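You operate a simulated robot arm through the tools that you are given. There is no shell and no other tool. Be economical: measure what you need, move in short steps, check, and stop when the job is done.

You run a simulated two-armed robot. Do the job below in one go: nothing can be reset, and whatever is moved stays where it is left.

Task
Wipe the old grease off the blue slide with the white cloth.
Fine: push its slider home first; the cloth is in the wipes drawer and ends in the soiled tray; shut the drawer; leave the other slide alone. Where these are worked on the way, their far stop is far enough and under half their travel is too little: wipes drawer. What is to be rubbed or washed off counts as gone when no trace of it is left.

Only the result counts: the job must be done as asked and must still hold three seconds after the hand-in. Knocking over, shifting, dropping, spilling or breaking anything else fails it. Flat cloth is picked up by pressing the open fingertips on it (5 to 10 N) and closing them slowly along it; thin cloth reads only 2 to 8 mm in the jaws.

Robot
Two 7-joint arms with fingered hands on one trunk, on a base that drives. Base frame: it is fixed to the floor where the robot stands at the start and does not move with it; the origin is under the middle of the robot, x ahead of it, y to its left, z up. Lengths are in mm, angles in degrees, forces in N, time in s.
The left shoulder is at the start at [70, 171, 1452], the right one opposite. Places, roughly: blue slide [800, -400, 1000]; blue slider [800, -400, 1000]; orange slide [900, 0, 1000]; orange slider [900, 0, 1000]; ragtray [900, -800, 1100]; wipes drawer [800, -800, 1000]. Payload 5 kg a hand.
The tool frame of a hand sits at the grasp point between the pads (the TCP): z along the fingers, y along the line on which they close. The tips reach 43 mm beyond it. Largest opening 144 mm; the body of the gripper starts 50 mm behind the TCP. The gripper is a hand of 5 fingers: y runs from the thumb to the fingers, the wrist lies at [-21, -124, -221] in the tool frame, and closing takes about 1.5 s.
Orientation is that of the tool frame in the base frame, as a unit quaternion [w, x, y, z]. With the fingers straight down and the wrist toward the robot, the tool's x, y and z point along [0, 1, 0], [1, 0, 0] and [0, 0, -1] of the base frame.

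Tools
- The arms move only by the tool jog_arm. It takes "left_moves", "right_moves" or both (then of equal length, played together; a hand with none holds still); each is a list of rows, each a list of 7 numbers: the turn, a rotation vector about the tool's x, y, z in degrees, then the shift along the tool's x, y, z in cm, then the opening in per cent of the stroke, from 0 (shut) to 100 (fully open). In form: [[rx, ry, rz, x, y, z, gripper], ...]. A call has 1 to 20 rows; each row shifts and turns the commanded pose from where the row before left it, along the tool's axes as they then stand. Each row takes 0.2 s and may step no farther than 50 mm and 8.6 degrees from the row before; otherwise, or with a gripper value out of range, the whole call is refused. Where a pose cannot be reached the arm comes as near as it can. A force on the tool above 90 N (or 10 N above the force at the start of the call, whichever is more), or a blocked arm, ends the call early, and 0.2 s more pass. Each finger travels about 45 mm/s and halts on what it meets, pressing with about 28 N; the grip force reading is that of the motor and also rises with nothing between the fingers. The clock runs only during rows and for 0.2 s after the last one: add rows that do not move to give the fingers time. The reply holds the time, the measured pose of the TCP, the force on the tool along the base axes, the opening and the grip force, in the units named above and with some noise, with the torque about the TCP (base axes, N m) and any sound that the robot's microphone picked up.
- Cameras (640 x 400 px; columns grow to the right, rows downward): "scene" is now at [134.2, -30.5, 1685.1]; the picture's right is [-0.36, -0.93, 0.00], its down [-0.54, 0.21, -0.82] and it looks along [0.76, -0.30, -0.58] (base axes); focal length 265 px, centre (320, 200). "left" rides on the left gripper at [-86, -108, -168] in its tool frame; the picture's right is [-0.80, -0.28, 0.53], its down [0.54, -0.73, 0.42] and it looks along [0.27, 0.63, 0.73] (tool axes); focal length 275 px, centre (320, 200). "right" rides on the right gripper at [86, -108, -168] in its tool frame; the picture's right is [-0.80, 0.28, -0.53], its down [-0.54, -0.73, 0.42] and it looks along [-0.27, 0.63, 0.73] (tool axes); focal length 275 px, centre (320, 200). There is no depth. A picture from a camera that has moved, and an enlarged one, comes with that camera's place and axes in the base frame and with its lens.
- grab_frame(camera): a new picture of that camera. The clock stands still meanwhile.
- slide_trunk(by): slides the trunk up (or, below 0, down) by that many mm; the arms and the scene camera ride with it, the base frame stays. It gives what a move gives, with no picture.
- roll_base(legs): drives the robot by 1 to 6 legs, each [ahead, left, turn to the left] in mm, mm and degrees, along the robot's own axes; the way and the turn of a leg run together, so that a leg with both is an arc; at most 1500 mm and 180 degrees a leg. The arms and the cameras ride along, it lands a little off, and it stops where it bumps. It gives what a move gives.
- hand_shape(shape, hand): the hand has 5 fingers and takes this shape, open, in about a second: jaw (thumb against the fingers, like two jaws); tri (thumb and two fingers); tip (a fingertip pinch); poke (one finger out to press); point (the index stretched); flat (the hand flat); cup (the hand cupped); fist (a fist). The gripper value then closes the fingers along that shape, each until it touches; the sizes above hold for jaw. It gives what a move gives, with no picture.
- pan_tilt(pan, tilt): turns the head with the scene camera to pan (to the left, within 86 degrees either way) and tilt (down, from -29 to 69), counted from straight ahead of the robot. It gives what a move gives.
- zoom(camera, box): a new picture of the part [left, top, right, bottom] of that camera's present view, enlarged. The clock stands still meanwhile.
- sign_off(): hands the job in; it is judged then, once.

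Work in short steps. Places have to be worked out from the pictures, the camera data and where the tool is seen: move nearer, look again, correct. Check each grasp and each placing, and mend what went wrong. You have 120 turns and 88 pictures in all, those below and enlarged ones among them. Open the grippers and draw the arms clear of the work before you hand the job in, unless the task says otherwise; then end with one line.

The tools are called after "Request:" as a command line: name --argument value ..., lists and objects as JSON in quotes. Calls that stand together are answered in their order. jog_arm: Moves the arms, as the interface text tells. Its arguments: {"type":"object","properties":{"left_moves":{"type":"array","items":{"type":"array","items":{"type":"number"}}},"right_moves":{"type":"array","items":{"type":"array","items":{"type":"number"}}}},"required":[]} The other tools are called the same way: slide_trunk (by) slides the trunk up or down; hand_shape (shape, hand) gives the hand a shape; roll_base (legs) drives the base; pan_tilt (pan, tilt) turns the head that bears the scene camera; grab_frame (camera) takes a picture; zoom (camera, box) takes an enlarged picture of a part of a camera's view; sign_off () hands the job in.

At the start:

```text
t: 0.0
left_tool_pos: [774.8, -73.1, 1293.3]
left_tool_rot: [0.0, 0.707, 0.707, 0.001]
left_wrist_force: [0.9, -0.6, 0.6]
left_torque: [-0.01, 0.0, 0.03]
left_finger_gap: 143.6
left_grip_force: 0.1
left_shape: jaw
right_tool_pos: [620.8, -555.1, 1277.1]
right_tool_rot: [0.0, 0.707, 0.707, 0.0]
right_wrist_force: [-0.2, 0.5, 0.2]
right_torque: [0.0, 0.01, -0.01]
right_finger_gap: 143.6
right_grip_force: 0.2
right_shape: jaw
trunk travel left (down, up): [-550.0, 390.0]
robot x, y, heading: [2.6, 0.1, 0.0]
head pan, tilt: [-21.3, 35.2]
```

scene: 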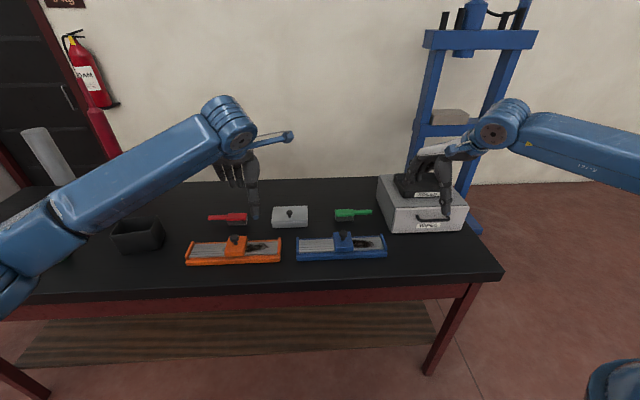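
right: 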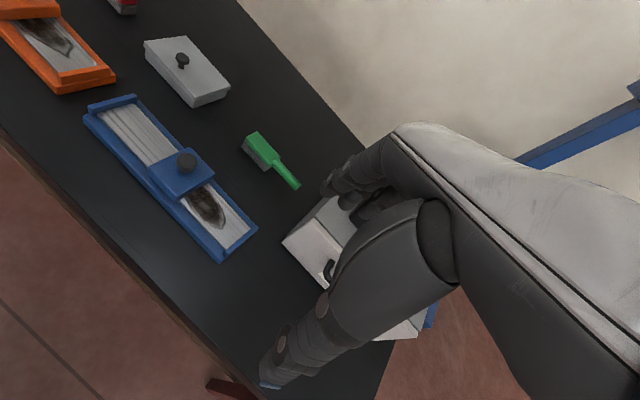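
left: 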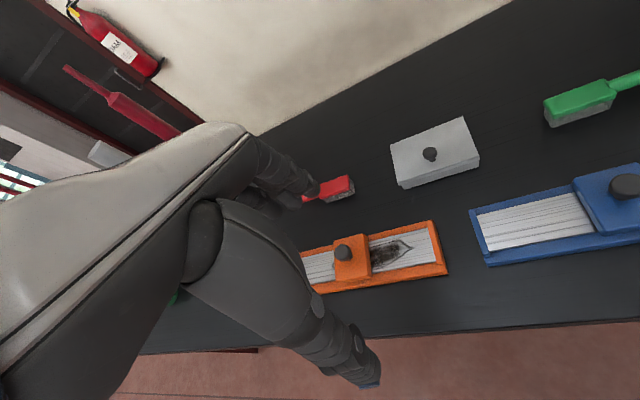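

I zoom in on the blue slide and on the drawer unit to measure them.

Request:
zoom --camera "scene" --box '[280, 200, 400, 275]'

Request:
zoom --camera "scene" --box '[360, 140, 488, 240]'

```text
5.33 times, centred on (340, 238) of scene
camera zoom: at [134.2, -30.5, 1685.1], right [-0.36, -0.93, 0.0], down [-0.54, 0.21, -0.82], along [0.76, -0.3, -0.58], focal length 1414 px, centre (213, 0)
```

zoom: 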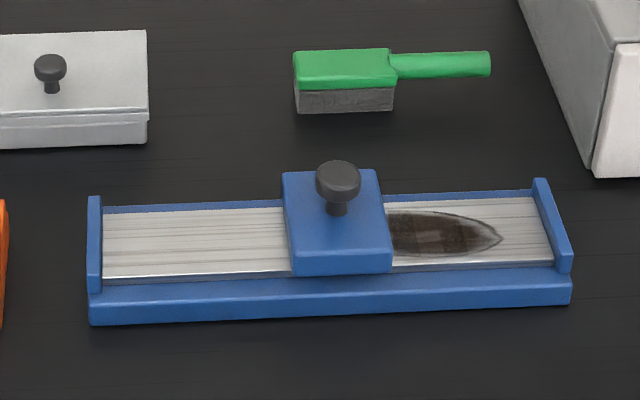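

```text
4.00 times, centred on (424, 190) of scene
camera zoom: at [134.2, -30.5, 1685.1], right [-0.36, -0.93, 0.0], down [-0.54, 0.21, -0.82], along [0.76, -0.3, -0.58], focal length 1060 px, centre (-96, 240)
```

zoom: 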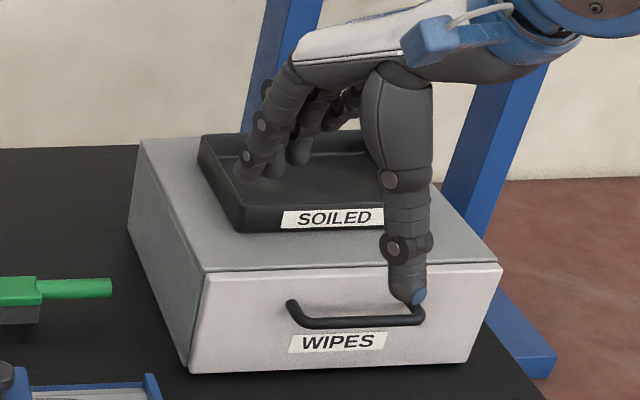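

The slide and drawer unit are yawed about 17° and the tray is out of reach from here. I pull both hands inward, then turn the base to square up with the table and drive closer.

Request:
jog_arm --right_moves '[[0, 0, 0, 5, 0, 0, 100], [0, 0, 0, 5, 0, 0, 100], [0, 0, 0, 5, 0, 0, 100], [0, 0, 0, 0, -3, 0, 100], [0, 0, 0, 0, 0, 0, 100], [0, 0, 0, 0, 0, 0, 100]]' --left_moves '[[0, 0, 0, 4, -3, 0, 100], [0, 0, 0, 4, -3, 0, 100], [0, 0, 0, 4, -3, 0, 100], [0, 0, 0, 4, -3, 0, 100], [0, 0, 0, 4, -3, 0, 100], [0, 0, 0, 4, -3, 0, 100]]'

Request:
roll_base --legs '[[0, 0, -17.5], [0, -200, 0], [200, 0, 0]]'

Request:
pan_tilt --pan -10 --tilt 45

Request:
grab_frame --camera "scene"

Request:
grab_frame --camera "right"

```text
t: 1.4
left_tool_pos: [594.3, 170.2, 1292.2]
left_tool_rot: [0.001, 0.707, 0.707, 0.0]
left_wrist_force: [0.2, 0.7, 0.4]
left_torque: [-0.04, 0.0, -0.01]
left_finger_gap: 143.6
left_grip_force: 0.0
left_shape: jaw
right_tool_pos: [590.3, -401.4, 1279.0]
right_tool_rot: [0.001, 0.707, 0.707, 0.0]
right_wrist_force: [-0.2, 0.0, 0.1]
right_torque: [-0.05, 0.01, 0.01]
right_finger_gap: 143.6
right_grip_force: 0.0
right_shape: jaw
trunk travel left (down, up): [-550.0, 390.0]
robot x, y, heading: [0.8, -0.7, 0.1]
head pan, tilt: [-21.3, 35.2]
```

```text
t: 5.2
left_tool_pos: [743.3, -267.8, 1293.4]
left_tool_rot: [0.001, 0.806, 0.592, 0.002]
left_wrist_force: [0.0, 0.4, 0.7]
left_torque: [0.0, -0.03, -0.01]
left_finger_gap: 143.8
left_grip_force: 0.0
left_shape: jaw
right_tool_pos: [567.5, -812.5, 1280.0]
right_tool_rot: [0.002, 0.806, 0.592, 0.0]
right_wrist_force: [-0.8, 0.3, -0.3]
right_torque: [-0.04, -0.05, 0.02]
right_finger_gap: 143.9
right_grip_force: 0.1
right_shape: jaw
trunk travel left (down, up): [-550.0, 390.0]
robot x, y, heading: [125.8, -252.9, -17.4]
head pan, tilt: [-21.3, 35.2]
```

```text
t: 5.9
left_tool_pos: [746.4, -269.8, 1292.4]
left_tool_rot: [-0.001, 0.806, 0.592, 0.0]
left_wrist_force: [0.7, 1.0, 0.0]
left_torque: [0.02, 0.03, 0.0]
left_finger_gap: 143.7
left_grip_force: 0.2
left_shape: jaw
right_tool_pos: [570.8, -813.0, 1278.8]
right_tool_rot: [0.0, 0.806, 0.592, -0.001]
right_wrist_force: [-0.4, 0.1, 0.5]
right_torque: [0.01, 0.02, 0.0]
right_finger_gap: 144.0
right_grip_force: 0.0
right_shape: jaw
trunk travel left (down, up): [-550.0, 390.0]
robot x, y, heading: [130.3, -252.2, -17.5]
head pan, tilt: [-10.0, 45.0]
```

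```text
82 pictures are left
camera scene: at [251.7, -302.4, 1670.6], right [-0.46, -0.89, 0.0], down [-0.63, 0.33, -0.71], along [0.63, -0.33, -0.71], focal length 265 px, centre (320, 200)
```

scene: 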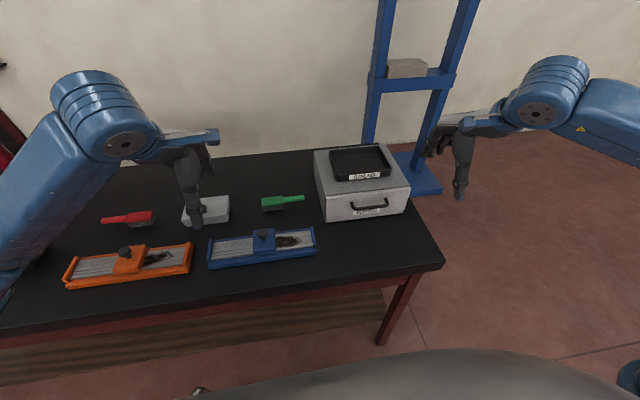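

```text
81 pictures are left
camera right: at [494.0, -701.6, 1444.7], right [0.03, -0.84, 0.53], down [-0.86, -0.3, -0.42], along [0.52, -0.44, -0.73], focal length 275 px, centre (320, 200)
```

right: 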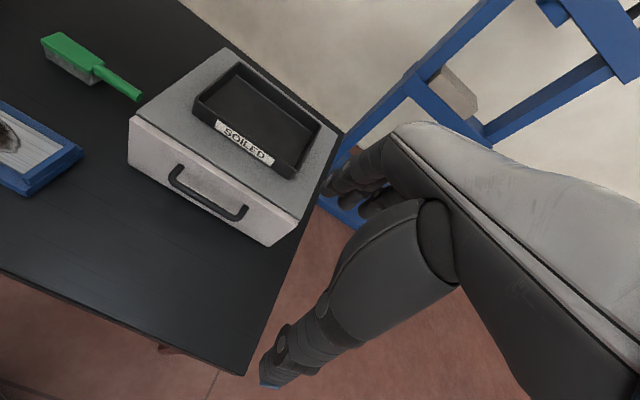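

Now better views of both; I zoom in for measurements.

Request:
zoom --camera "scene" --box '[200, 200, 328, 280]'

Request:
zoom --camera "scene" --box '[300, 140, 428, 220]'

Request:
zoom --camera "right" --box '[120, 40, 360, 190]'

```text
5.00 times, centred on (264, 240) of scene
camera zoom: at [251.7, -302.4, 1670.6], right [-0.46, -0.89, 0.0], down [-0.63, 0.33, -0.71], along [0.63, -0.33, -0.71], focal length 1326 px, centre (600, 0)
```

zoom: 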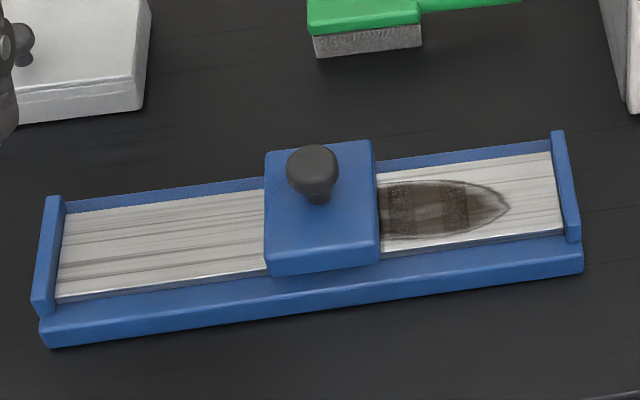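

```text
5.00 times, centred on (364, 180) of scene
camera zoom: at [251.7, -302.4, 1670.6], right [-0.46, -0.89, 0.0], down [-0.63, 0.33, -0.71], along [0.63, -0.33, -0.71], focal length 1326 px, centre (100, 300)
```

zoom: 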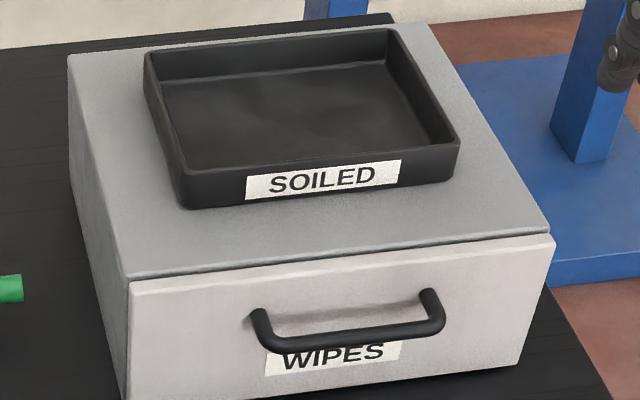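

```text
2.67 times, centred on (240, 115) of right
camera zoom: at [494.0, -701.6, 1444.7], right [0.03, -0.84, 0.53], down [-0.86, -0.3, -0.42], along [0.52, -0.44, -0.73], focal length 734 px, centre (533, 427)
```

zoom: 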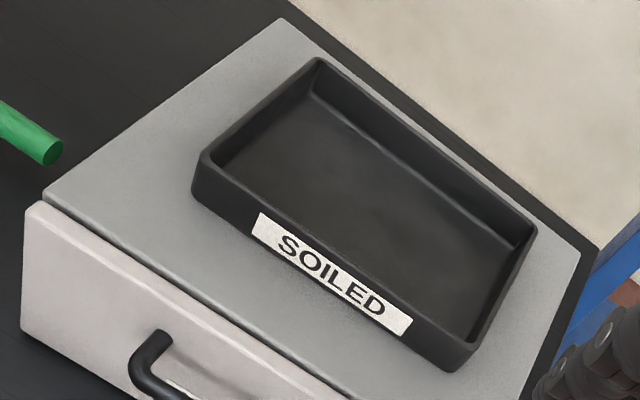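

The slider knob is at about (786,-379,1018) with the grease to its right, so home is the left end. I move the left hand away, then bring the right hand above the knob.

Request:
jog_arm --left_moves '[[0, 0, 0, 4.5, -1.5, -2, 100], [0, 0, 0, 4.5, -1.5, -2, 100], [0, 0, 0, 4.5, -1, -2, 100], [0, 0, 0, 4.5, -1, -2, 100], [0, 0, 0, 4.5, -1, -2, 100], [0, 0, 0, 4.5, -1, -2, 100], [0, 0, 0, 0, 0, 0, 100]]'

Request:
jog_arm --right_moves '[[0, 0, 0, 4.79, 0.75, 0, 100], [0, 0, 0, 4.79, 0.75, 0, 100], [0, 0, 0, 4.79, 0.75, 0, 100], [0, 0, 0, 4.79, 0.75, 0, 100], [0, 0, 0, 4.79, 0.75, 0, 100], [0, 0, 0, 4.79, 0.75, 0, 100], [0, 0, 0, 4.79, 0.75, 0, 100], [0, 0, 0, 4.79, 0.75, 0, 100], [0, 0, 0, 4.79, 0.75, 0, 100], [0, 0, 0, 4.79, 0.75, 0, 100], [0, 0, 0, 0, 0, 4, 100], [0, 0, 0, 0, 0, 4, 100], [0, 0, 0, 0, 0, 4, 100], [0, 0, 0, 0, 0, 0, 100], [0, 0, 0, 0, 0, 0, 100]]'

Request:
grab_frame --camera "right"

Request:
grab_frame --camera "scene"

```text
refused: row 1 steps farther than a row can; nothing moved
```

```text
t: 8.3
left_tool_pos: [744.2, -267.6, 1283.2]
left_tool_rot: [-0.012, 0.807, 0.591, -0.001]
left_wrist_force: [-0.8, 0.6, -2.0]
left_torque: [-0.05, -0.28, 0.01]
left_finger_gap: 143.9
left_grip_force: 0.1
left_shape: jaw
right_tool_pos: [794.0, -383.1, 1268.0]
right_tool_rot: [0.0, 0.812, 0.584, 0.014]
right_wrist_force: [1.9, -0.8, 1.6]
right_torque: [0.31, 0.4, -0.09]
right_finger_gap: 144.0
right_grip_force: 0.1
right_shape: jaw
trunk travel left (down, up): [-550.0, 390.0]
robot x, y, heading: [127.2, -252.2, -17.6]
head pan, tilt: [-10.0, 45.0]
stopped in row 11 (left hand): the force on the tool passed its limit (the readings are from after the stop); the commanded pose is now the measured one
```

```text
77 pictures are left
camera right: at [715.1, -271.7, 1436.4], right [0.0, -0.85, 0.52], down [-0.85, -0.27, -0.45], along [0.52, -0.44, -0.73], focal length 275 px, centre (320, 200)
```

right: 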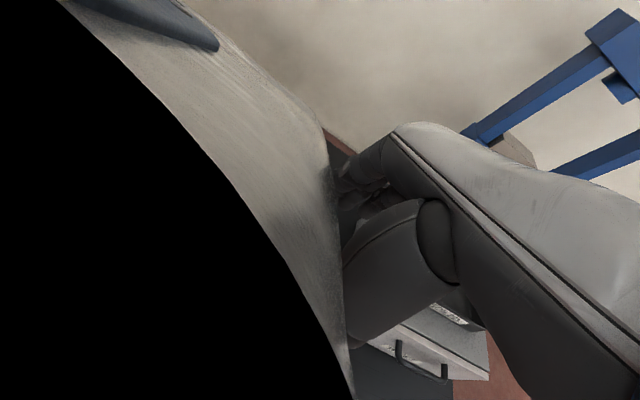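

```text
76 pictures are left
camera scene: at [251.3, -303.1, 1670.6], right [-0.46, -0.89, 0.0], down [-0.63, 0.33, -0.71], along [0.63, -0.33, -0.71], focal length 265 px, centre (320, 200)
```

scene: 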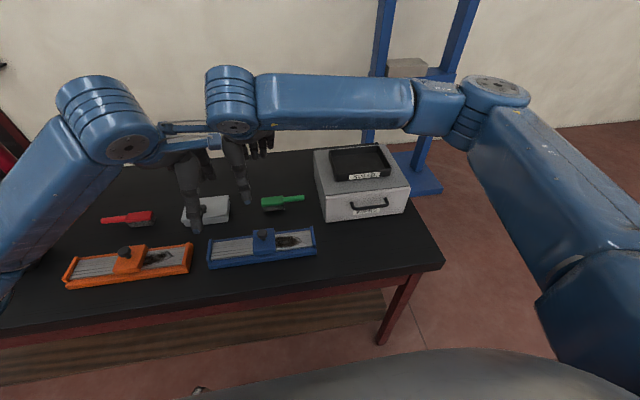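

The left move was refused (over 50 mm), so the hands brushed each other. I move the right hand back first and take the left away in smaller steps.

Request:
jog_arm --right_moves '[[0, 0, 0, -4.5, 0, 0, 100], [0, 0, 0, -4.5, 0, 0, 100], [0, 0, 0, -4.5, 0, 0, 100], [0, 0, 0, -4.5, 0, 0, 100], [0, 0, 0, 0, 0, 0, 100], [0, 0, 0, 0, 0, 0, 100]]'

Request:
jog_arm --left_moves '[[0, 0, 0, 4, -1, -2, 100], [0, 0, 0, 4, -1, -2, 100], [0, 0, 0, 4, -1, -2, 100], [0, 0, 0, 4, -1, -2, 100], [0, 0, 0, 4, -1, -2, 100], [0, 0, 0, 4, -1, -2, 100], [0, 0, 0, 4, -1, 0, 100], [0, 0, 0, 0, 0, 0, 100]]'

```text
t: 9.7
left_tool_pos: [744.2, -265.7, 1283.4]
left_tool_rot: [-0.012, 0.807, 0.591, -0.001]
left_wrist_force: [1.3, 0.8, -1.1]
left_torque: [-0.02, 0.02, 0.0]
left_finger_gap: 144.1
left_grip_force: 0.0
left_shape: jaw
right_tool_pos: [735.4, -552.1, 1264.9]
right_tool_rot: [-0.001, 0.812, 0.584, 0.012]
right_wrist_force: [-0.6, 0.2, 0.0]
right_torque: [-0.04, 0.0, 0.01]
right_finger_gap: 144.1
right_grip_force: 0.0
right_shape: jaw
trunk travel left (down, up): [-550.0, 390.0]
robot x, y, heading: [128.5, -251.5, -17.3]
head pan, tilt: [-10.0, 45.0]
```

```text
t: 11.5
left_tool_pos: [764.8, 18.5, 1407.7]
left_tool_rot: [-0.012, 0.807, 0.591, -0.002]
left_wrist_force: [-0.2, 0.2, -0.2]
left_torque: [0.03, 0.06, -0.01]
left_finger_gap: 143.8
left_grip_force: 0.2
left_shape: jaw
right_tool_pos: [737.4, -553.1, 1263.6]
right_tool_rot: [-0.001, 0.812, 0.583, 0.013]
right_wrist_force: [-0.8, 0.0, -0.7]
right_torque: [0.03, 0.03, 0.03]
right_finger_gap: 144.1
right_grip_force: 0.1
right_shape: jaw
trunk travel left (down, up): [-550.0, 390.0]
robot x, y, heading: [127.4, -253.4, -17.9]
head pan, tilt: [-10.0, 45.0]
```

Left hand is clear. Now the right hand goes above the knob at z≈1150.

Request:
jog_arm --right_moves '[[0, 0, 0, 4.45, -0.25, 0, 100], [0, 0, 0, 4.45, -0.25, 0, 100], [0, 0, 0, 4.45, -0.25, 0, 100], [0, 0, 0, 4.45, -0.25, 0, 100], [0, 0, 0, 0, 0, 4, 100], [0, 0, 0, 0, 0, 4, 100], [0, 0, 0, 0, 0, 3.7, 100], [0, 0, 0, 0, 0, 0, 100], [0, 0, 0, 0, 0, 0, 100]]'

Request:
grab_frame --camera "right"

Request:
zoom --camera "scene" --box '[180, 140, 340, 280]'

```text
t: 13.5
left_tool_pos: [762.7, 18.1, 1408.8]
left_tool_rot: [-0.014, 0.806, 0.592, 0.0]
left_wrist_force: [-0.2, 0.1, -0.6]
left_torque: [0.04, 0.02, 0.01]
left_finger_gap: 143.9
left_grip_force: 0.1
left_shape: jaw
right_tool_pos: [785.6, -380.7, 1151.4]
right_tool_rot: [0.0, 0.812, 0.583, 0.013]
right_wrist_force: [0.4, -0.1, 0.0]
right_torque: [-0.03, 0.02, -0.01]
right_finger_gap: 144.0
right_grip_force: 0.1
right_shape: jaw
trunk travel left (down, up): [-550.0, 390.0]
robot x, y, heading: [128.2, -251.0, -17.7]
head pan, tilt: [-10.0, 45.0]
```

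```text
75 pictures are left
camera right: at [706.6, -269.1, 1318.9], right [0.0, -0.85, 0.52], down [-0.85, -0.28, -0.45], along [0.52, -0.44, -0.73], focal length 275 px, centre (320, 200)
```

right: 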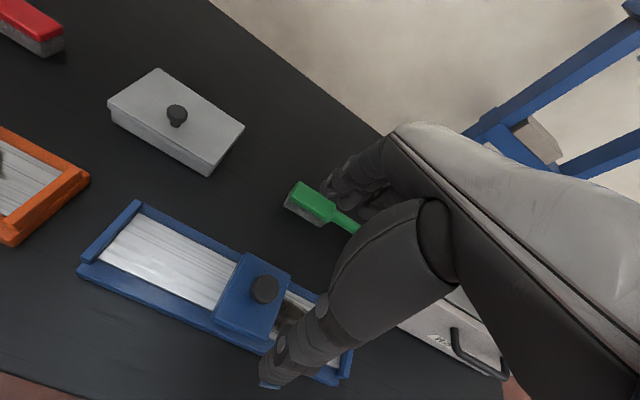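

```text
2.86 times, centred on (260, 210) of scene
camera zoom: at [250.6, -303.0, 1670.6], right [-0.46, -0.89, 0.0], down [-0.63, 0.33, -0.71], along [0.63, -0.33, -0.71], focal length 758 px, centre (491, 171)
```

zoom: 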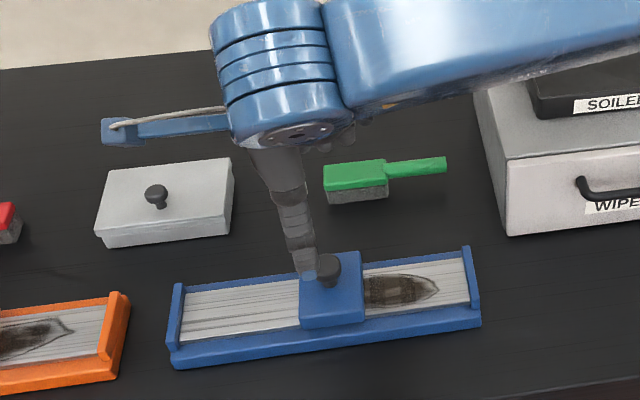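

The knob appears right below the TCP at (783,-380) and the thumb projection agrees. I descend so the tips sit around the knob at z≈993 and close.

Request:
jog_arm --right_moves '[[0, 0, 0, 0, 0, 4, 100], [0, 0, 0, 0, 0, 4, 100], [0, 0, 0, 0, 0, 3.5, 100], [0, 0, 0, 0, 0, 0, 100], [0, 0, 0, 0, 0, 0, 70], [0, 0, 0, 0, 0, 0, 45]]'

Request:
grab_frame --camera "right"

Request:
zoom --camera "scene" --box '[200, 180, 328, 280]'

```text
t: 14.9
left_tool_pos: [764.3, 19.4, 1407.6]
left_tool_rot: [-0.013, 0.806, 0.591, -0.002]
left_wrist_force: [-0.1, -0.1, 0.0]
left_torque: [-0.01, -0.01, -0.03]
left_finger_gap: 143.7
left_grip_force: 0.1
left_shape: jaw
right_tool_pos: [788.5, -377.9, 1035.8]
right_tool_rot: [-0.001, 0.812, 0.583, 0.014]
right_wrist_force: [-0.3, 0.3, 0.9]
right_torque: [0.02, 0.06, -0.03]
right_finger_gap: 93.2
right_grip_force: 0.0
right_shape: jaw
trunk travel left (down, up): [-550.0, 390.0]
robot x, y, heading: [126.6, -252.6, -17.5]
head pan, tilt: [-10.0, 45.0]
```

```text
73 pictures are left
camera right: at [710.0, -265.8, 1203.6], right [0.0, -0.85, 0.52], down [-0.85, -0.28, -0.45], along [0.52, -0.44, -0.73], focal length 275 px, centre (320, 200)
```

right: 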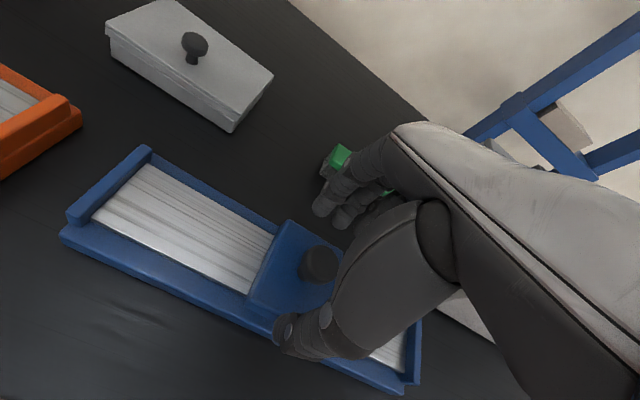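

```text
4.00 times, centred on (264, 230) of scene
camera zoom: at [251.2, -302.1, 1670.6], right [-0.46, -0.89, 0.0], down [-0.63, 0.33, -0.71], along [0.63, -0.33, -0.71], focal length 1060 px, centre (544, 80)
```

zoom: 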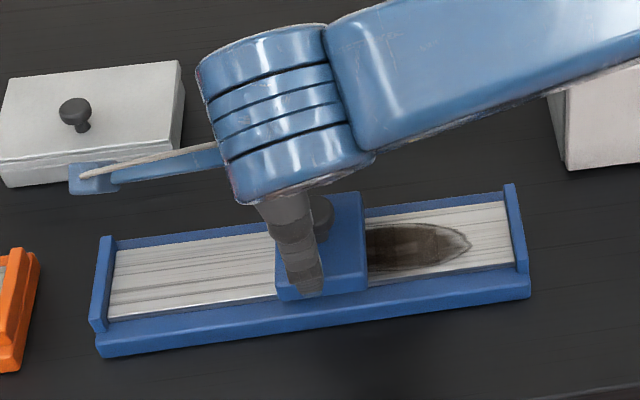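

Thumb is in front of the knob and fingers behind it. Close onto it.

Request:
jog_arm --right_moves '[[0, 0, 0, 0, 0, 0, 30], [0, 0, 0, 0, 0, 0, 20], [0, 0, 0, 0, 0, 0, 10], [0, 0, 0, 0, 0, 0, 10], [0, 0, 0, 0, 0, 0, 10], [0, 0, 0, 0, 0, 0, 10]]'

```text
t: 16.3
left_tool_pos: [762.9, 19.3, 1408.7]
left_tool_rot: [-0.013, 0.806, 0.591, -0.001]
left_wrist_force: [1.1, 0.2, 0.3]
left_torque: [-0.01, 0.01, 0.02]
left_finger_gap: 143.9
left_grip_force: 0.1
left_shape: jaw
right_tool_pos: [785.9, -377.0, 1035.9]
right_tool_rot: [-0.001, 0.812, 0.584, 0.012]
right_wrist_force: [-8.5, 3.3, -6.9]
right_torque: [0.12, 0.2, 0.02]
right_finger_gap: 18.0
right_grip_force: 28.4
right_shape: jaw
trunk travel left (down, up): [-550.0, 390.0]
robot x, y, heading: [131.5, -252.1, -17.7]
head pan, tilt: [-10.0, 45.0]
```

The knob is gripped (18 mm). I drag the slider left along the slide.

Request:
jog_arm --right_moves '[[0, 0, 0, 1.5, 0, 0, 5], [0, 0, 0, 1.5, 0, 0, 5], [0, 0, 0, 1.5, 0, 0, 5], [0, 0, 0, 1.5, 0, 0, 5], [0, 0, 0, 1.5, 0, 0, 5], [0, 0, 0, 1.5, 0, 0, 5], [0, 0, 0, 1.5, 0, 0, 5], [0, 0, 0, 0, 0, 0, 5]]'

Request:
grab_frame --camera "right"

Request:
zoom --camera "scene" --box '[200, 180, 328, 280]'

```text
t: 18.1
left_tool_pos: [763.7, 19.4, 1406.3]
left_tool_rot: [-0.013, 0.806, 0.591, -0.002]
left_wrist_force: [-0.6, -0.6, 0.0]
left_torque: [0.01, -0.01, 0.0]
left_finger_gap: 143.9
left_grip_force: 0.1
left_shape: jaw
right_tool_pos: [820.9, -276.6, 1036.9]
right_tool_rot: [-0.001, 0.811, 0.585, 0.013]
right_wrist_force: [-17.7, 7.1, -35.2]
right_torque: [0.22, 0.38, -0.01]
right_finger_gap: 16.3
right_grip_force: 27.6
right_shape: jaw
trunk travel left (down, up): [-550.0, 390.0]
robot x, y, heading: [128.0, -252.5, -17.6]
head pan, tilt: [-10.0, 45.0]
```

```text
71 pictures are left
camera right: at [742.1, -165.3, 1204.4], right [0.01, -0.85, 0.52], down [-0.85, -0.28, -0.44], along [0.52, -0.44, -0.73], focal length 275 px, centre (320, 200)
```

right: 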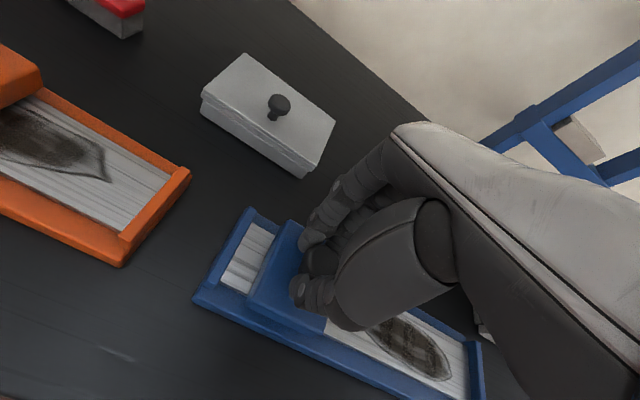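

```text
4.00 times, centred on (264, 230) of scene
camera zoom: at [251.9, -301.5, 1670.4], right [-0.46, -0.89, 0.0], down [-0.63, 0.33, -0.71], along [0.63, -0.33, -0.71], focal length 1060 px, centre (544, 80)
```

zoom: 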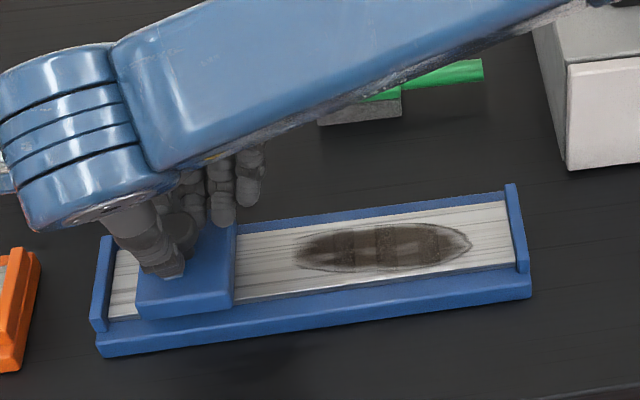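

The slider moved; roughly 25 mm remains to the left stop. Continue slowly.

Request:
jog_arm --right_moves '[[0, 0, 0, 1, 0, 0, 3], [0, 0, 0, 1, 0, 0, 3], [0, 0, 0, 1, 0, 0, 3], [0, 0, 0, 0, 0, 0, 3]]'

Request:
zoom --camera "scene" --box '[200, 200, 296, 275]'

Request:
grab_frame --camera "right"

```text
t: 19.1
left_tool_pos: [762.8, 18.1, 1408.5]
left_tool_rot: [-0.013, 0.807, 0.591, -0.001]
left_wrist_force: [0.5, 0.5, 0.2]
left_torque: [0.0, 0.03, -0.01]
left_finger_gap: 144.0
left_grip_force: 0.1
left_shape: jaw
right_tool_pos: [831.2, -250.2, 1036.7]
right_tool_rot: [-0.001, 0.813, 0.582, 0.012]
right_wrist_force: [-23.8, -6.0, -34.5]
right_torque: [-0.12, 0.38, -0.08]
right_finger_gap: 15.6
right_grip_force: 28.2
right_shape: jaw
trunk travel left (down, up): [-550.0, 390.0]
robot x, y, heading: [130.5, -246.0, -17.4]
head pan, tilt: [-10.0, 45.0]
```

```text
5.33 times, centred on (248, 238) of scene
camera zoom: at [251.6, -303.0, 1670.5], right [-0.46, -0.89, 0.0], down [-0.63, 0.33, -0.71], along [0.63, -0.33, -0.71], focal length 1414 px, centre (704, 0)
```

zoom: 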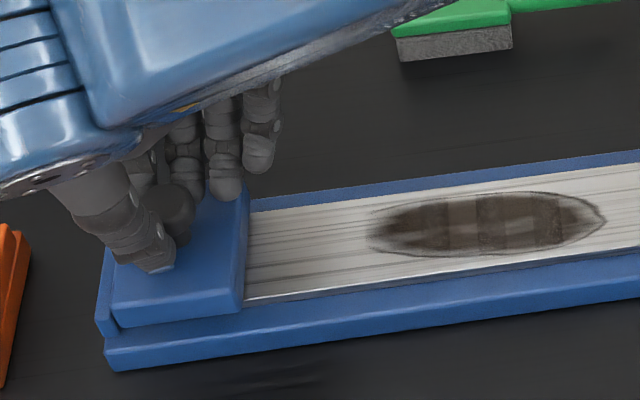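

```text
68 pictures are left
camera right: at [752.3, -139.1, 1205.1], right [0.0, -0.85, 0.52], down [-0.85, -0.27, -0.44], along [0.52, -0.44, -0.73], focal length 275 px, centre (320, 200)
```

right: 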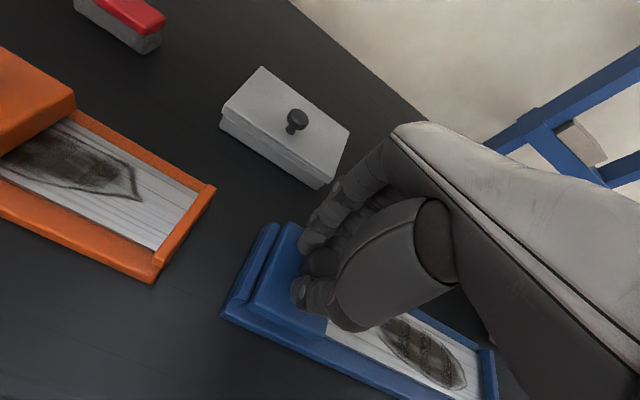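

It looks against the left cap; one more small nudge confirms, then I open and rise.

Request:
jog_arm --right_moves '[[0, 0, 0, 0.7, 0, 0, 3], [0, 0, 0, 0.7, 0, 0, 3], [0, 0, 0, 0, 0, 0, 3]]'

Request:
jog_arm --right_moves '[[0, 0, 0, -0.6, 0, 0, 30], [0, 0, 0, 0, 0, 0, 100], [0, 0, 0, 0, 0, 0, 100], [0, 0, 0, 0, 0, 0, 100], [0, 0, 0, 0, 0, 0, 100], [0, 0, 0, 0, 0, 0, 100], [0, 0, 0, 0, 0, 0, 100], [0, 0, 0, 0, 0, 0, 100], [0, 0, 0, 0, 0, -4, 100], [0, 0, 0, 0, 0, -4.5, 100], [0, 0, 0, 0, 0, -4.5, 100], [0, 0, 0, -4, 0, -4.5, 100], [0, 0, 0, -5, 0, 0, 100], [0, 0, 0, -5, 0, 0, 100], [0, 0, 0, -5, 0, 0, 100], [0, 0, 0, -5, 0, 0, 100], [0, 0, 0, -5, 0, 0, 100], [0, 0, 0, 0, 0, 0, 100]]'

Request:
grab_frame --camera "right"

Request:
zoom --camera "scene" --box '[200, 200, 328, 280]'

```text
t: 19.9
left_tool_pos: [764.1, 20.7, 1408.2]
left_tool_rot: [-0.012, 0.806, 0.591, -0.002]
left_wrist_force: [-0.2, -0.7, -0.4]
left_torque: [-0.01, 0.01, 0.04]
left_finger_gap: 144.2
left_grip_force: 0.1
left_shape: jaw
right_tool_pos: [839.1, -235.4, 1043.1]
right_tool_rot: [0.001, 0.812, 0.583, 0.016]
right_wrist_force: [9.2, -0.6, 10.0]
right_torque: [-0.3, -0.22, 0.22]
right_finger_gap: 15.2
right_grip_force: 28.4
right_shape: jaw
trunk travel left (down, up): [-550.0, 390.0]
robot x, y, heading: [126.7, -250.9, -17.4]
head pan, tilt: [-10.0, 45.0]
```

```text
refused: row 12 steps farther than a row can; nothing moved
```

```text
67 pictures are left
camera right: at [759.9, -123.7, 1210.4], right [0.0, -0.85, 0.52], down [-0.85, -0.27, -0.45], along [0.53, -0.44, -0.72], focal length 275 px, centre (320, 200)
```

right: 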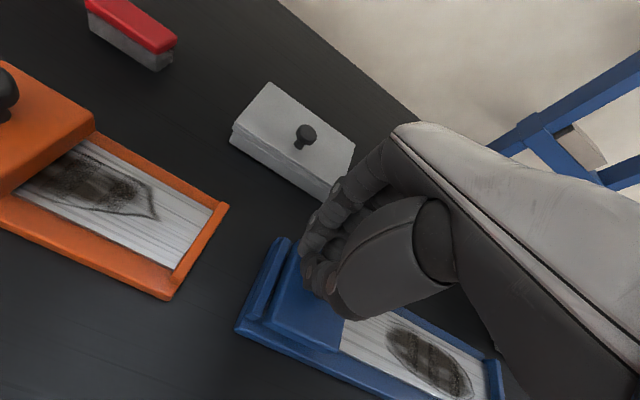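

```text
5.00 times, centred on (264, 240) of scene
camera zoom: at [252.6, -301.5, 1671.1], right [-0.46, -0.89, 0.0], down [-0.63, 0.33, -0.71], along [0.63, -0.33, -0.71], focal length 1326 px, centre (600, 0)
```

zoom: 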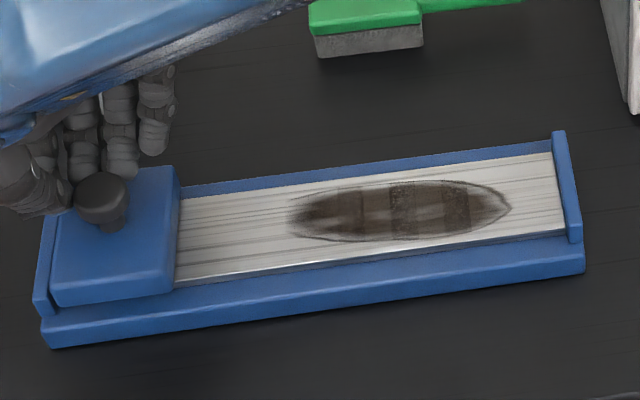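

The fingers slipped off the knob because the slider is against its stop, with the whole grease patch exposed. I raise the hand and shift it toward the drawer.

Request:
jog_arm --right_moves '[[0, 0, 0, 0, 0, -4.5, 0], [0, 0, 0, 0, 0, -4.5, 50], [0, 0, 0, 0, 0, -4.5, 100], [0, 0, 0, -4.5, 0, 0, 100], [0, 0, 0, -5, 0, 0, 100], [0, 0, 0, -5, 0, 0, 100], [0, 0, 0, -5, 0, 0, 100], [0, 0, 0, -5, 0, 0, 100], [0, 0, 0, -5, 0, 0, 100], [0, 0, 0, -5, 0, 0, 100], [0, 0, 0, 0, 0, 0, 100], [0, 0, 0, 0, 0, 0, 100]]'

Request:
grab_frame --camera "right"

Request:
zoom --camera "scene" --box '[200, 200, 264, 270]'

```text
t: 22.5
left_tool_pos: [763.2, 20.4, 1408.5]
left_tool_rot: [-0.012, 0.806, 0.591, 0.0]
left_wrist_force: [-0.4, -0.1, 0.3]
left_torque: [-0.03, 0.02, 0.03]
left_finger_gap: 144.0
left_grip_force: 0.1
left_shape: jaw
right_tool_pos: [723.1, -564.7, 1167.1]
right_tool_rot: [-0.001, 0.812, 0.584, 0.014]
right_wrist_force: [-1.2, 0.7, -0.6]
right_torque: [0.01, 0.04, 0.06]
right_finger_gap: 143.5
right_grip_force: 0.0
right_shape: jaw
trunk travel left (down, up): [-550.0, 390.0]
robot x, y, heading: [128.4, -251.9, -17.5]
head pan, tilt: [-10.0, 45.0]
```

```text
65 pictures are left
camera right: at [644.8, -453.4, 1334.4], right [0.0, -0.85, 0.52], down [-0.85, -0.28, -0.45], along [0.52, -0.44, -0.73], focal length 275 px, centre (320, 200)
```

right: 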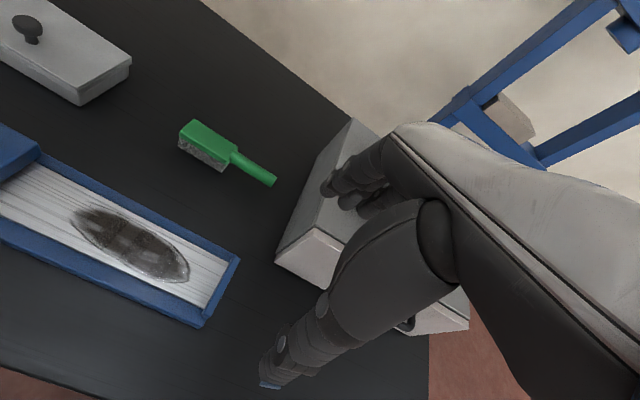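

```text
5.71 times, centred on (232, 235) of scene
camera zoom: at [251.8, -301.0, 1670.6], right [-0.46, -0.89, 0.0], down [-0.63, 0.33, -0.71], along [0.63, -0.33, -0.71], focal length 1515 px, centre (823, 0)
```

zoom: 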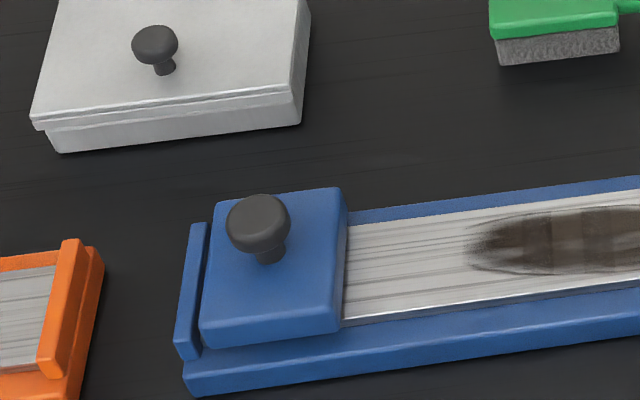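

I check whether any gap is left at the cap.

Request:
zoom --camera "scene" --box '[214, 228, 246, 268]'

```text
10.00 times, centred on (230, 248) of scene
camera zoom: at [251.8, -301.0, 1670.6], right [-0.46, -0.89, 0.0], down [-0.63, 0.33, -0.71], along [0.63, -0.33, -0.71], focal length 2651 px, centre (1220, -280)
```

zoom: 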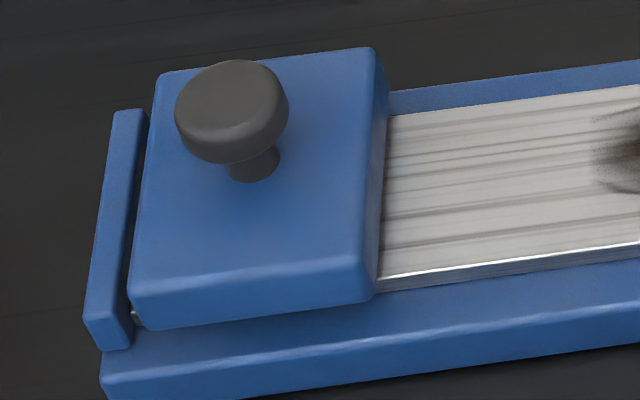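

A sliver of plate (~2–3 mm) still shows at the cap. To be sure, I'll push the knob from the right with closed fingers until I feel the stop.

Request:
jog_arm --right_moves '[[0, 0, 0, 4.8, 0, 0, 50], [0, 0, 0, 4.8, 0, 0, 0], [0, 0, 0, 4.8, 0, 0, 0], [0, 0, 0, 4.8, 0, 0, 0], [0, 0, 0, 4.8, 0, 0, 0], [0, 0, 0, 0, 0, 4, 0], [0, 0, 0, 0, 0, 4, 0], [0, 0, 0, 0, 0, 3.8, 0], [0, 0, 0, 0, 0, 0, 0], [0, 0, 0, 0, 0, 0, 0], [0, 0, 0, 0, 0, 0, 0]]'

Request:
zoom --camera "scene" --box '[200, 180, 328, 280]'

Request:
grab_frame --camera "right"

```text
t: 24.9
left_tool_pos: [763.1, 20.5, 1407.4]
left_tool_rot: [-0.012, 0.806, 0.591, -0.002]
left_wrist_force: [0.8, 0.0, -0.8]
left_torque: [-0.06, -0.02, -0.01]
left_finger_gap: 143.6
left_grip_force: 0.0
left_shape: jaw
right_tool_pos: [802.1, -335.2, 1054.3]
right_tool_rot: [-0.001, 0.812, 0.583, 0.013]
right_wrist_force: [-1.4, -0.1, -0.3]
right_torque: [-0.02, 0.01, -0.01]
right_finger_gap: 0.0
right_grip_force: 28.2
right_shape: jaw
trunk travel left (down, up): [-550.0, 390.0]
robot x, y, heading: [126.9, -251.4, -17.5]
head pan, tilt: [-10.0, 45.0]
```

```text
4.00 times, centred on (264, 230) of scene
camera zoom: at [251.5, -301.4, 1670.6], right [-0.46, -0.89, 0.0], down [-0.63, 0.33, -0.71], along [0.63, -0.33, -0.71], focal length 1060 px, centre (544, 80)
```

zoom: 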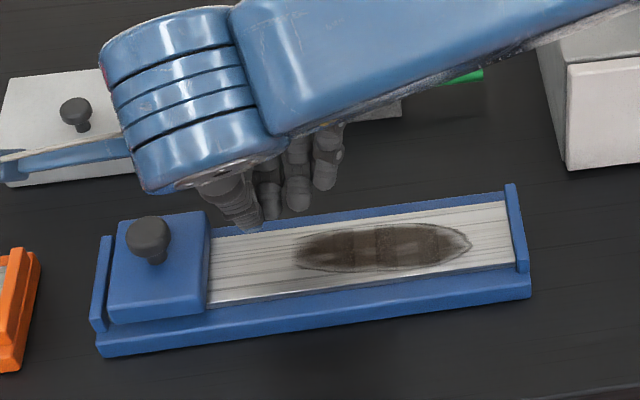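

```text
61 pictures are left
camera right: at [724.2, -223.8, 1221.2], right [0.0, -0.85, 0.52], down [-0.85, -0.28, -0.45], along [0.52, -0.44, -0.73], focal length 275 px, centre (320, 200)
```

right: 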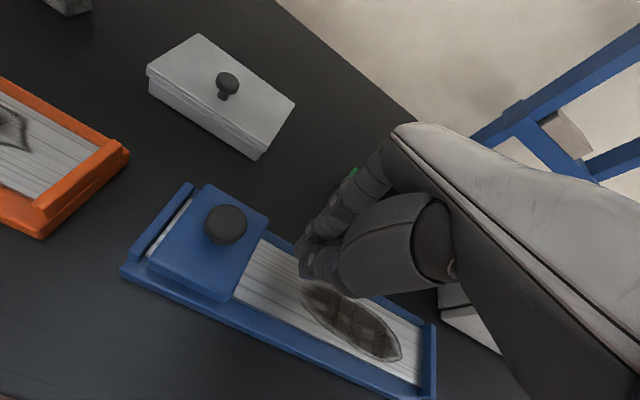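

The right view also shows a small gap. I lower a bit and push left along the slide.

Request:
jog_arm --right_moves '[[0, 0, 0, 0, -0.4, 1.2, 0], [0, 0, 0, 1.5, 0, 0, 0], [0, 0, 0, 1.5, 0, 0, 0], [0, 0, 0, 1, 0, 0, 0], [0, 0, 0, 0.5, 0, 0, 0], [0, 0, 0, 0.5, 0, 0, 0], [0, 0, 0, 0.5, 0, 0, 0], [0, 0, 0, 0, 0, 0, 0]]'

```text
t: 26.7
left_tool_pos: [762.4, 16.3, 1408.9]
left_tool_rot: [-0.013, 0.807, 0.591, -0.001]
left_wrist_force: [-0.3, 0.5, 0.0]
left_torque: [0.02, 0.03, 0.02]
left_finger_gap: 143.8
left_grip_force: 0.1
left_shape: jaw
right_tool_pos: [815.6, -286.2, 1043.8]
right_tool_rot: [0.001, 0.813, 0.582, 0.013]
right_wrist_force: [-6.1, -17.2, 0.8]
right_torque: [-0.58, 0.19, -0.07]
right_finger_gap: 0.3
right_grip_force: 27.7
right_shape: jaw
trunk travel left (down, up): [-550.0, 390.0]
robot x, y, heading: [126.7, -249.9, -17.7]
head pan, tilt: [-10.0, 45.0]
```

Contact with 17 N. I push a few millimetres more to see whether it yields.

Request:
jog_arm --right_moves '[[0, 0, 0, 0.4, 0, 0, 0], [0, 0, 0, 0.4, 0, 0, 0], [0, 0, 0, 0, 0, 0, 0]]'

Request:
zoom --camera "scene" --box '[206, 220, 254, 270]'

```text
t: 27.5
left_tool_pos: [760.9, 11.4, 1409.7]
left_tool_rot: [-0.014, 0.807, 0.591, 0.001]
left_wrist_force: [0.9, 0.1, 0.2]
left_torque: [-0.02, 0.02, 0.0]
left_finger_gap: 143.8
left_grip_force: 0.0
left_shape: jaw
right_tool_pos: [817.4, -283.3, 1045.6]
right_tool_rot: [0.001, 0.814, 0.581, 0.012]
right_wrist_force: [-15.3, -45.8, 0.9]
right_torque: [-1.54, 0.47, -0.21]
right_finger_gap: 0.0
right_grip_force: 27.7
right_shape: jaw
trunk travel left (down, up): [-550.0, 390.0]
robot x, y, heading: [131.0, -252.0, -17.8]
head pan, tilt: [-10.0, 45.0]
```

```text
8.00 times, centred on (230, 245) of scene
camera zoom: at [248.5, -309.2, 1670.6], right [-0.46, -0.89, 0.0], down [-0.63, 0.33, -0.71], along [0.63, -0.32, -0.71], focal length 2121 px, centre (1040, -160)
```

zoom: 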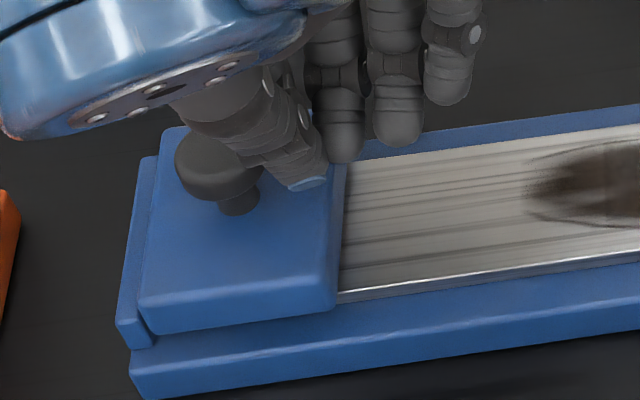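

Slider is now firmly home (46 N against the stop, no gap). I back off, rise, and go to look at the drawer handle.

Request:
jog_arm --right_moves '[[0, 0, 0, -1.5, 0, 0, 0], [0, 0, 0, -1.5, 0, 0, 0], [0, 0, 0, 0, 0, -4, 0], [0, 0, 0, 0, 0, -4, 0], [0, 0, 0, 0, 0, -4, 0], [0, 0, 0, -4.7, 0, 0, 0], [0, 0, 0, -4.7, 0, 0, 0], [0, 0, 0, -4.7, 0, 0, 0], [0, 0, 0, -4.7, 0, 0, 0], [0, 0, 0, -4.7, 0, 0, 50], [0, 0, 0, -4.7, 0, 0, 100], [0, 0, 0, -4.7, 0, 0, 100], [0, 0, 0, -4.7, 0, 0, 100], [0, 0, 0, -4.7, 0, 0, 100], [0, 0, 0, -4.7, 0, 0, 100], [0, 0, 0, -4.7, 0, 0, 100], [0, 0, 0, 0, 0, 0, 100], [0, 0, 0, 0, 0, 0, 100]]'

Request:
grab_frame --camera "right"

Request:
grab_frame --camera "scene"

```text
t: 31.3
left_tool_pos: [763.3, 19.1, 1407.7]
left_tool_rot: [-0.012, 0.807, 0.591, -0.001]
left_wrist_force: [0.0, -0.4, 0.5]
left_torque: [-0.03, -0.03, -0.03]
left_finger_gap: 143.8
left_grip_force: 0.1
left_shape: jaw
right_tool_pos: [641.2, -792.9, 1153.1]
right_tool_rot: [0.0, 0.812, 0.583, 0.012]
right_wrist_force: [1.2, -0.3, 0.7]
right_torque: [-0.02, -0.01, 0.0]
right_finger_gap: 143.6
right_grip_force: 0.0
right_shape: jaw
trunk travel left (down, up): [-550.0, 390.0]
robot x, y, heading: [128.4, -251.6, -17.4]
head pan, tilt: [-10.0, 45.0]
```

```text
59 pictures are left
camera right: at [562.8, -681.9, 1320.1], right [0.0, -0.85, 0.52], down [-0.85, -0.28, -0.45], along [0.52, -0.44, -0.73], focal length 275 px, centre (320, 200)
```

right: 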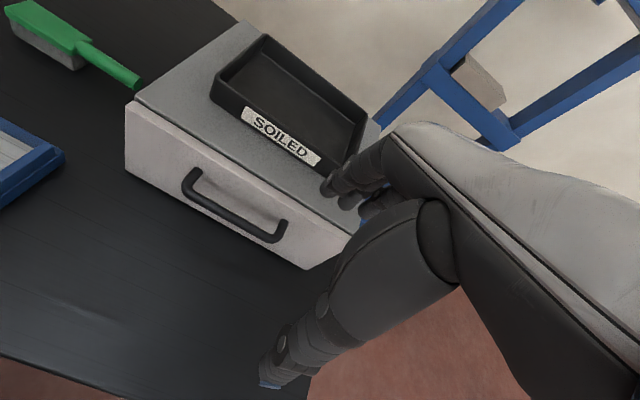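

```text
58 pictures are left
camera scene: at [251.4, -301.8, 1670.6], right [-0.46, -0.89, 0.0], down [-0.63, 0.33, -0.71], along [0.63, -0.33, -0.71], focal length 265 px, centre (320, 200)
```

scene: 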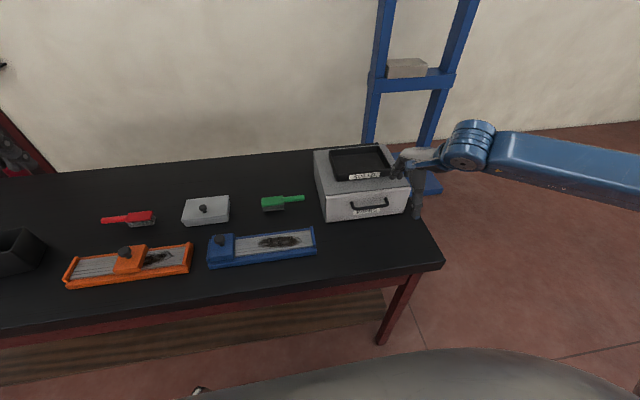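

From two views the handle bar runs from (747,-690) to (702,-800) at z≈1012, with the face about 25 mm behind it. I narrow the jaw to 28 % and place it above the bar, the bar nearer to the fingers.

Request:
jog_arm --right_moves '[[0, 0, 0, 0, 0, 0, 28], [0, 0, 0, 0, 0, 0, 28], [0, 0, 0, 0, 0, 0, 28], [0, 0, 0, 0, 0, 0, 28], [0, 0, 0, 0, 0, 0, 28], [0, 0, 0, 3.1, 1.77, 0, 28], [0, 0, 0, 3.1, 1.77, 0, 28], [0, 0, 0, 3.08, 1.77, 0, 28], [0, 0, 0, 0, 0, 3, 28], [0, 0, 0, 0, 0, 2, 28], [0, 0, 0, 0, 0, 0, 28], [0, 0, 0, 0, 0, 0, 28]]'

Request:
grab_frame --camera "right"

Request:
zoom --camera "scene" --box '[300, 130, 428, 230]'

```text
t: 33.9
left_tool_pos: [763.1, 18.7, 1408.8]
left_tool_rot: [-0.012, 0.806, 0.591, -0.001]
left_wrist_force: [0.1, 0.5, 0.1]
left_torque: [0.02, -0.02, -0.03]
left_finger_gap: 144.0
left_grip_force: 0.0
left_shape: jaw
right_tool_pos: [721.9, -722.8, 1104.2]
right_tool_rot: [0.0, 0.812, 0.583, 0.014]
right_wrist_force: [-0.4, -0.6, -0.3]
right_torque: [-0.01, 0.0, -0.02]
right_finger_gap: 40.9
right_grip_force: 0.1
right_shape: jaw
trunk travel left (down, up): [-550.0, 390.0]
robot x, y, heading: [131.3, -255.4, -17.5]
head pan, tilt: [-10.0, 45.0]
```

```text
57 pictures are left
camera right: at [643.7, -611.2, 1272.3], right [0.0, -0.85, 0.52], down [-0.85, -0.28, -0.45], along [0.52, -0.44, -0.73], focal length 275 px, centre (320, 200)
```

right: 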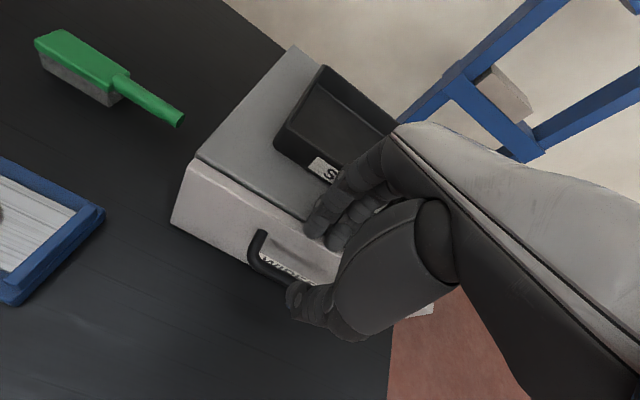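

```text
4.00 times, centred on (364, 180) of scene
camera zoom: at [250.6, -302.5, 1670.6], right [-0.46, -0.89, 0.0], down [-0.63, 0.33, -0.71], along [0.63, -0.33, -0.71], focal length 1060 px, centre (144, 280)
```

zoom: 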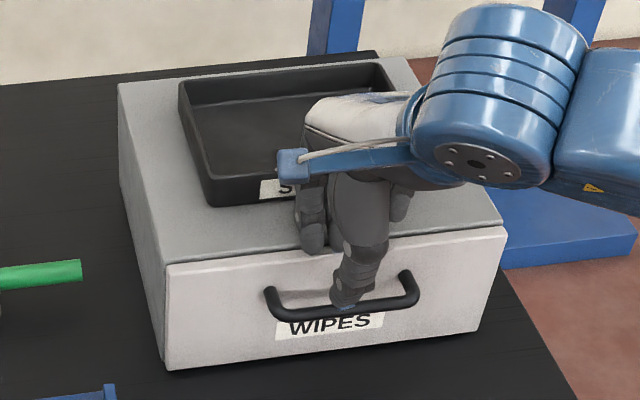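

The gap behind the bar is tight, so I look closely from the right camera before descending.

Request:
zoom --camera "right" --box '[200, 160, 400, 310]'

```text
2.67 times, centred on (300, 235) of right
camera zoom: at [643.7, -611.2, 1272.3], right [0.0, -0.85, 0.52], down [-0.85, -0.28, -0.45], along [0.52, -0.44, -0.73], focal length 734 px, centre (373, 107)
```

zoom: 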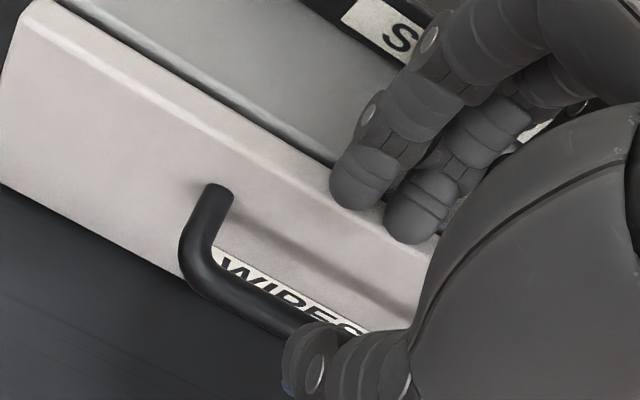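

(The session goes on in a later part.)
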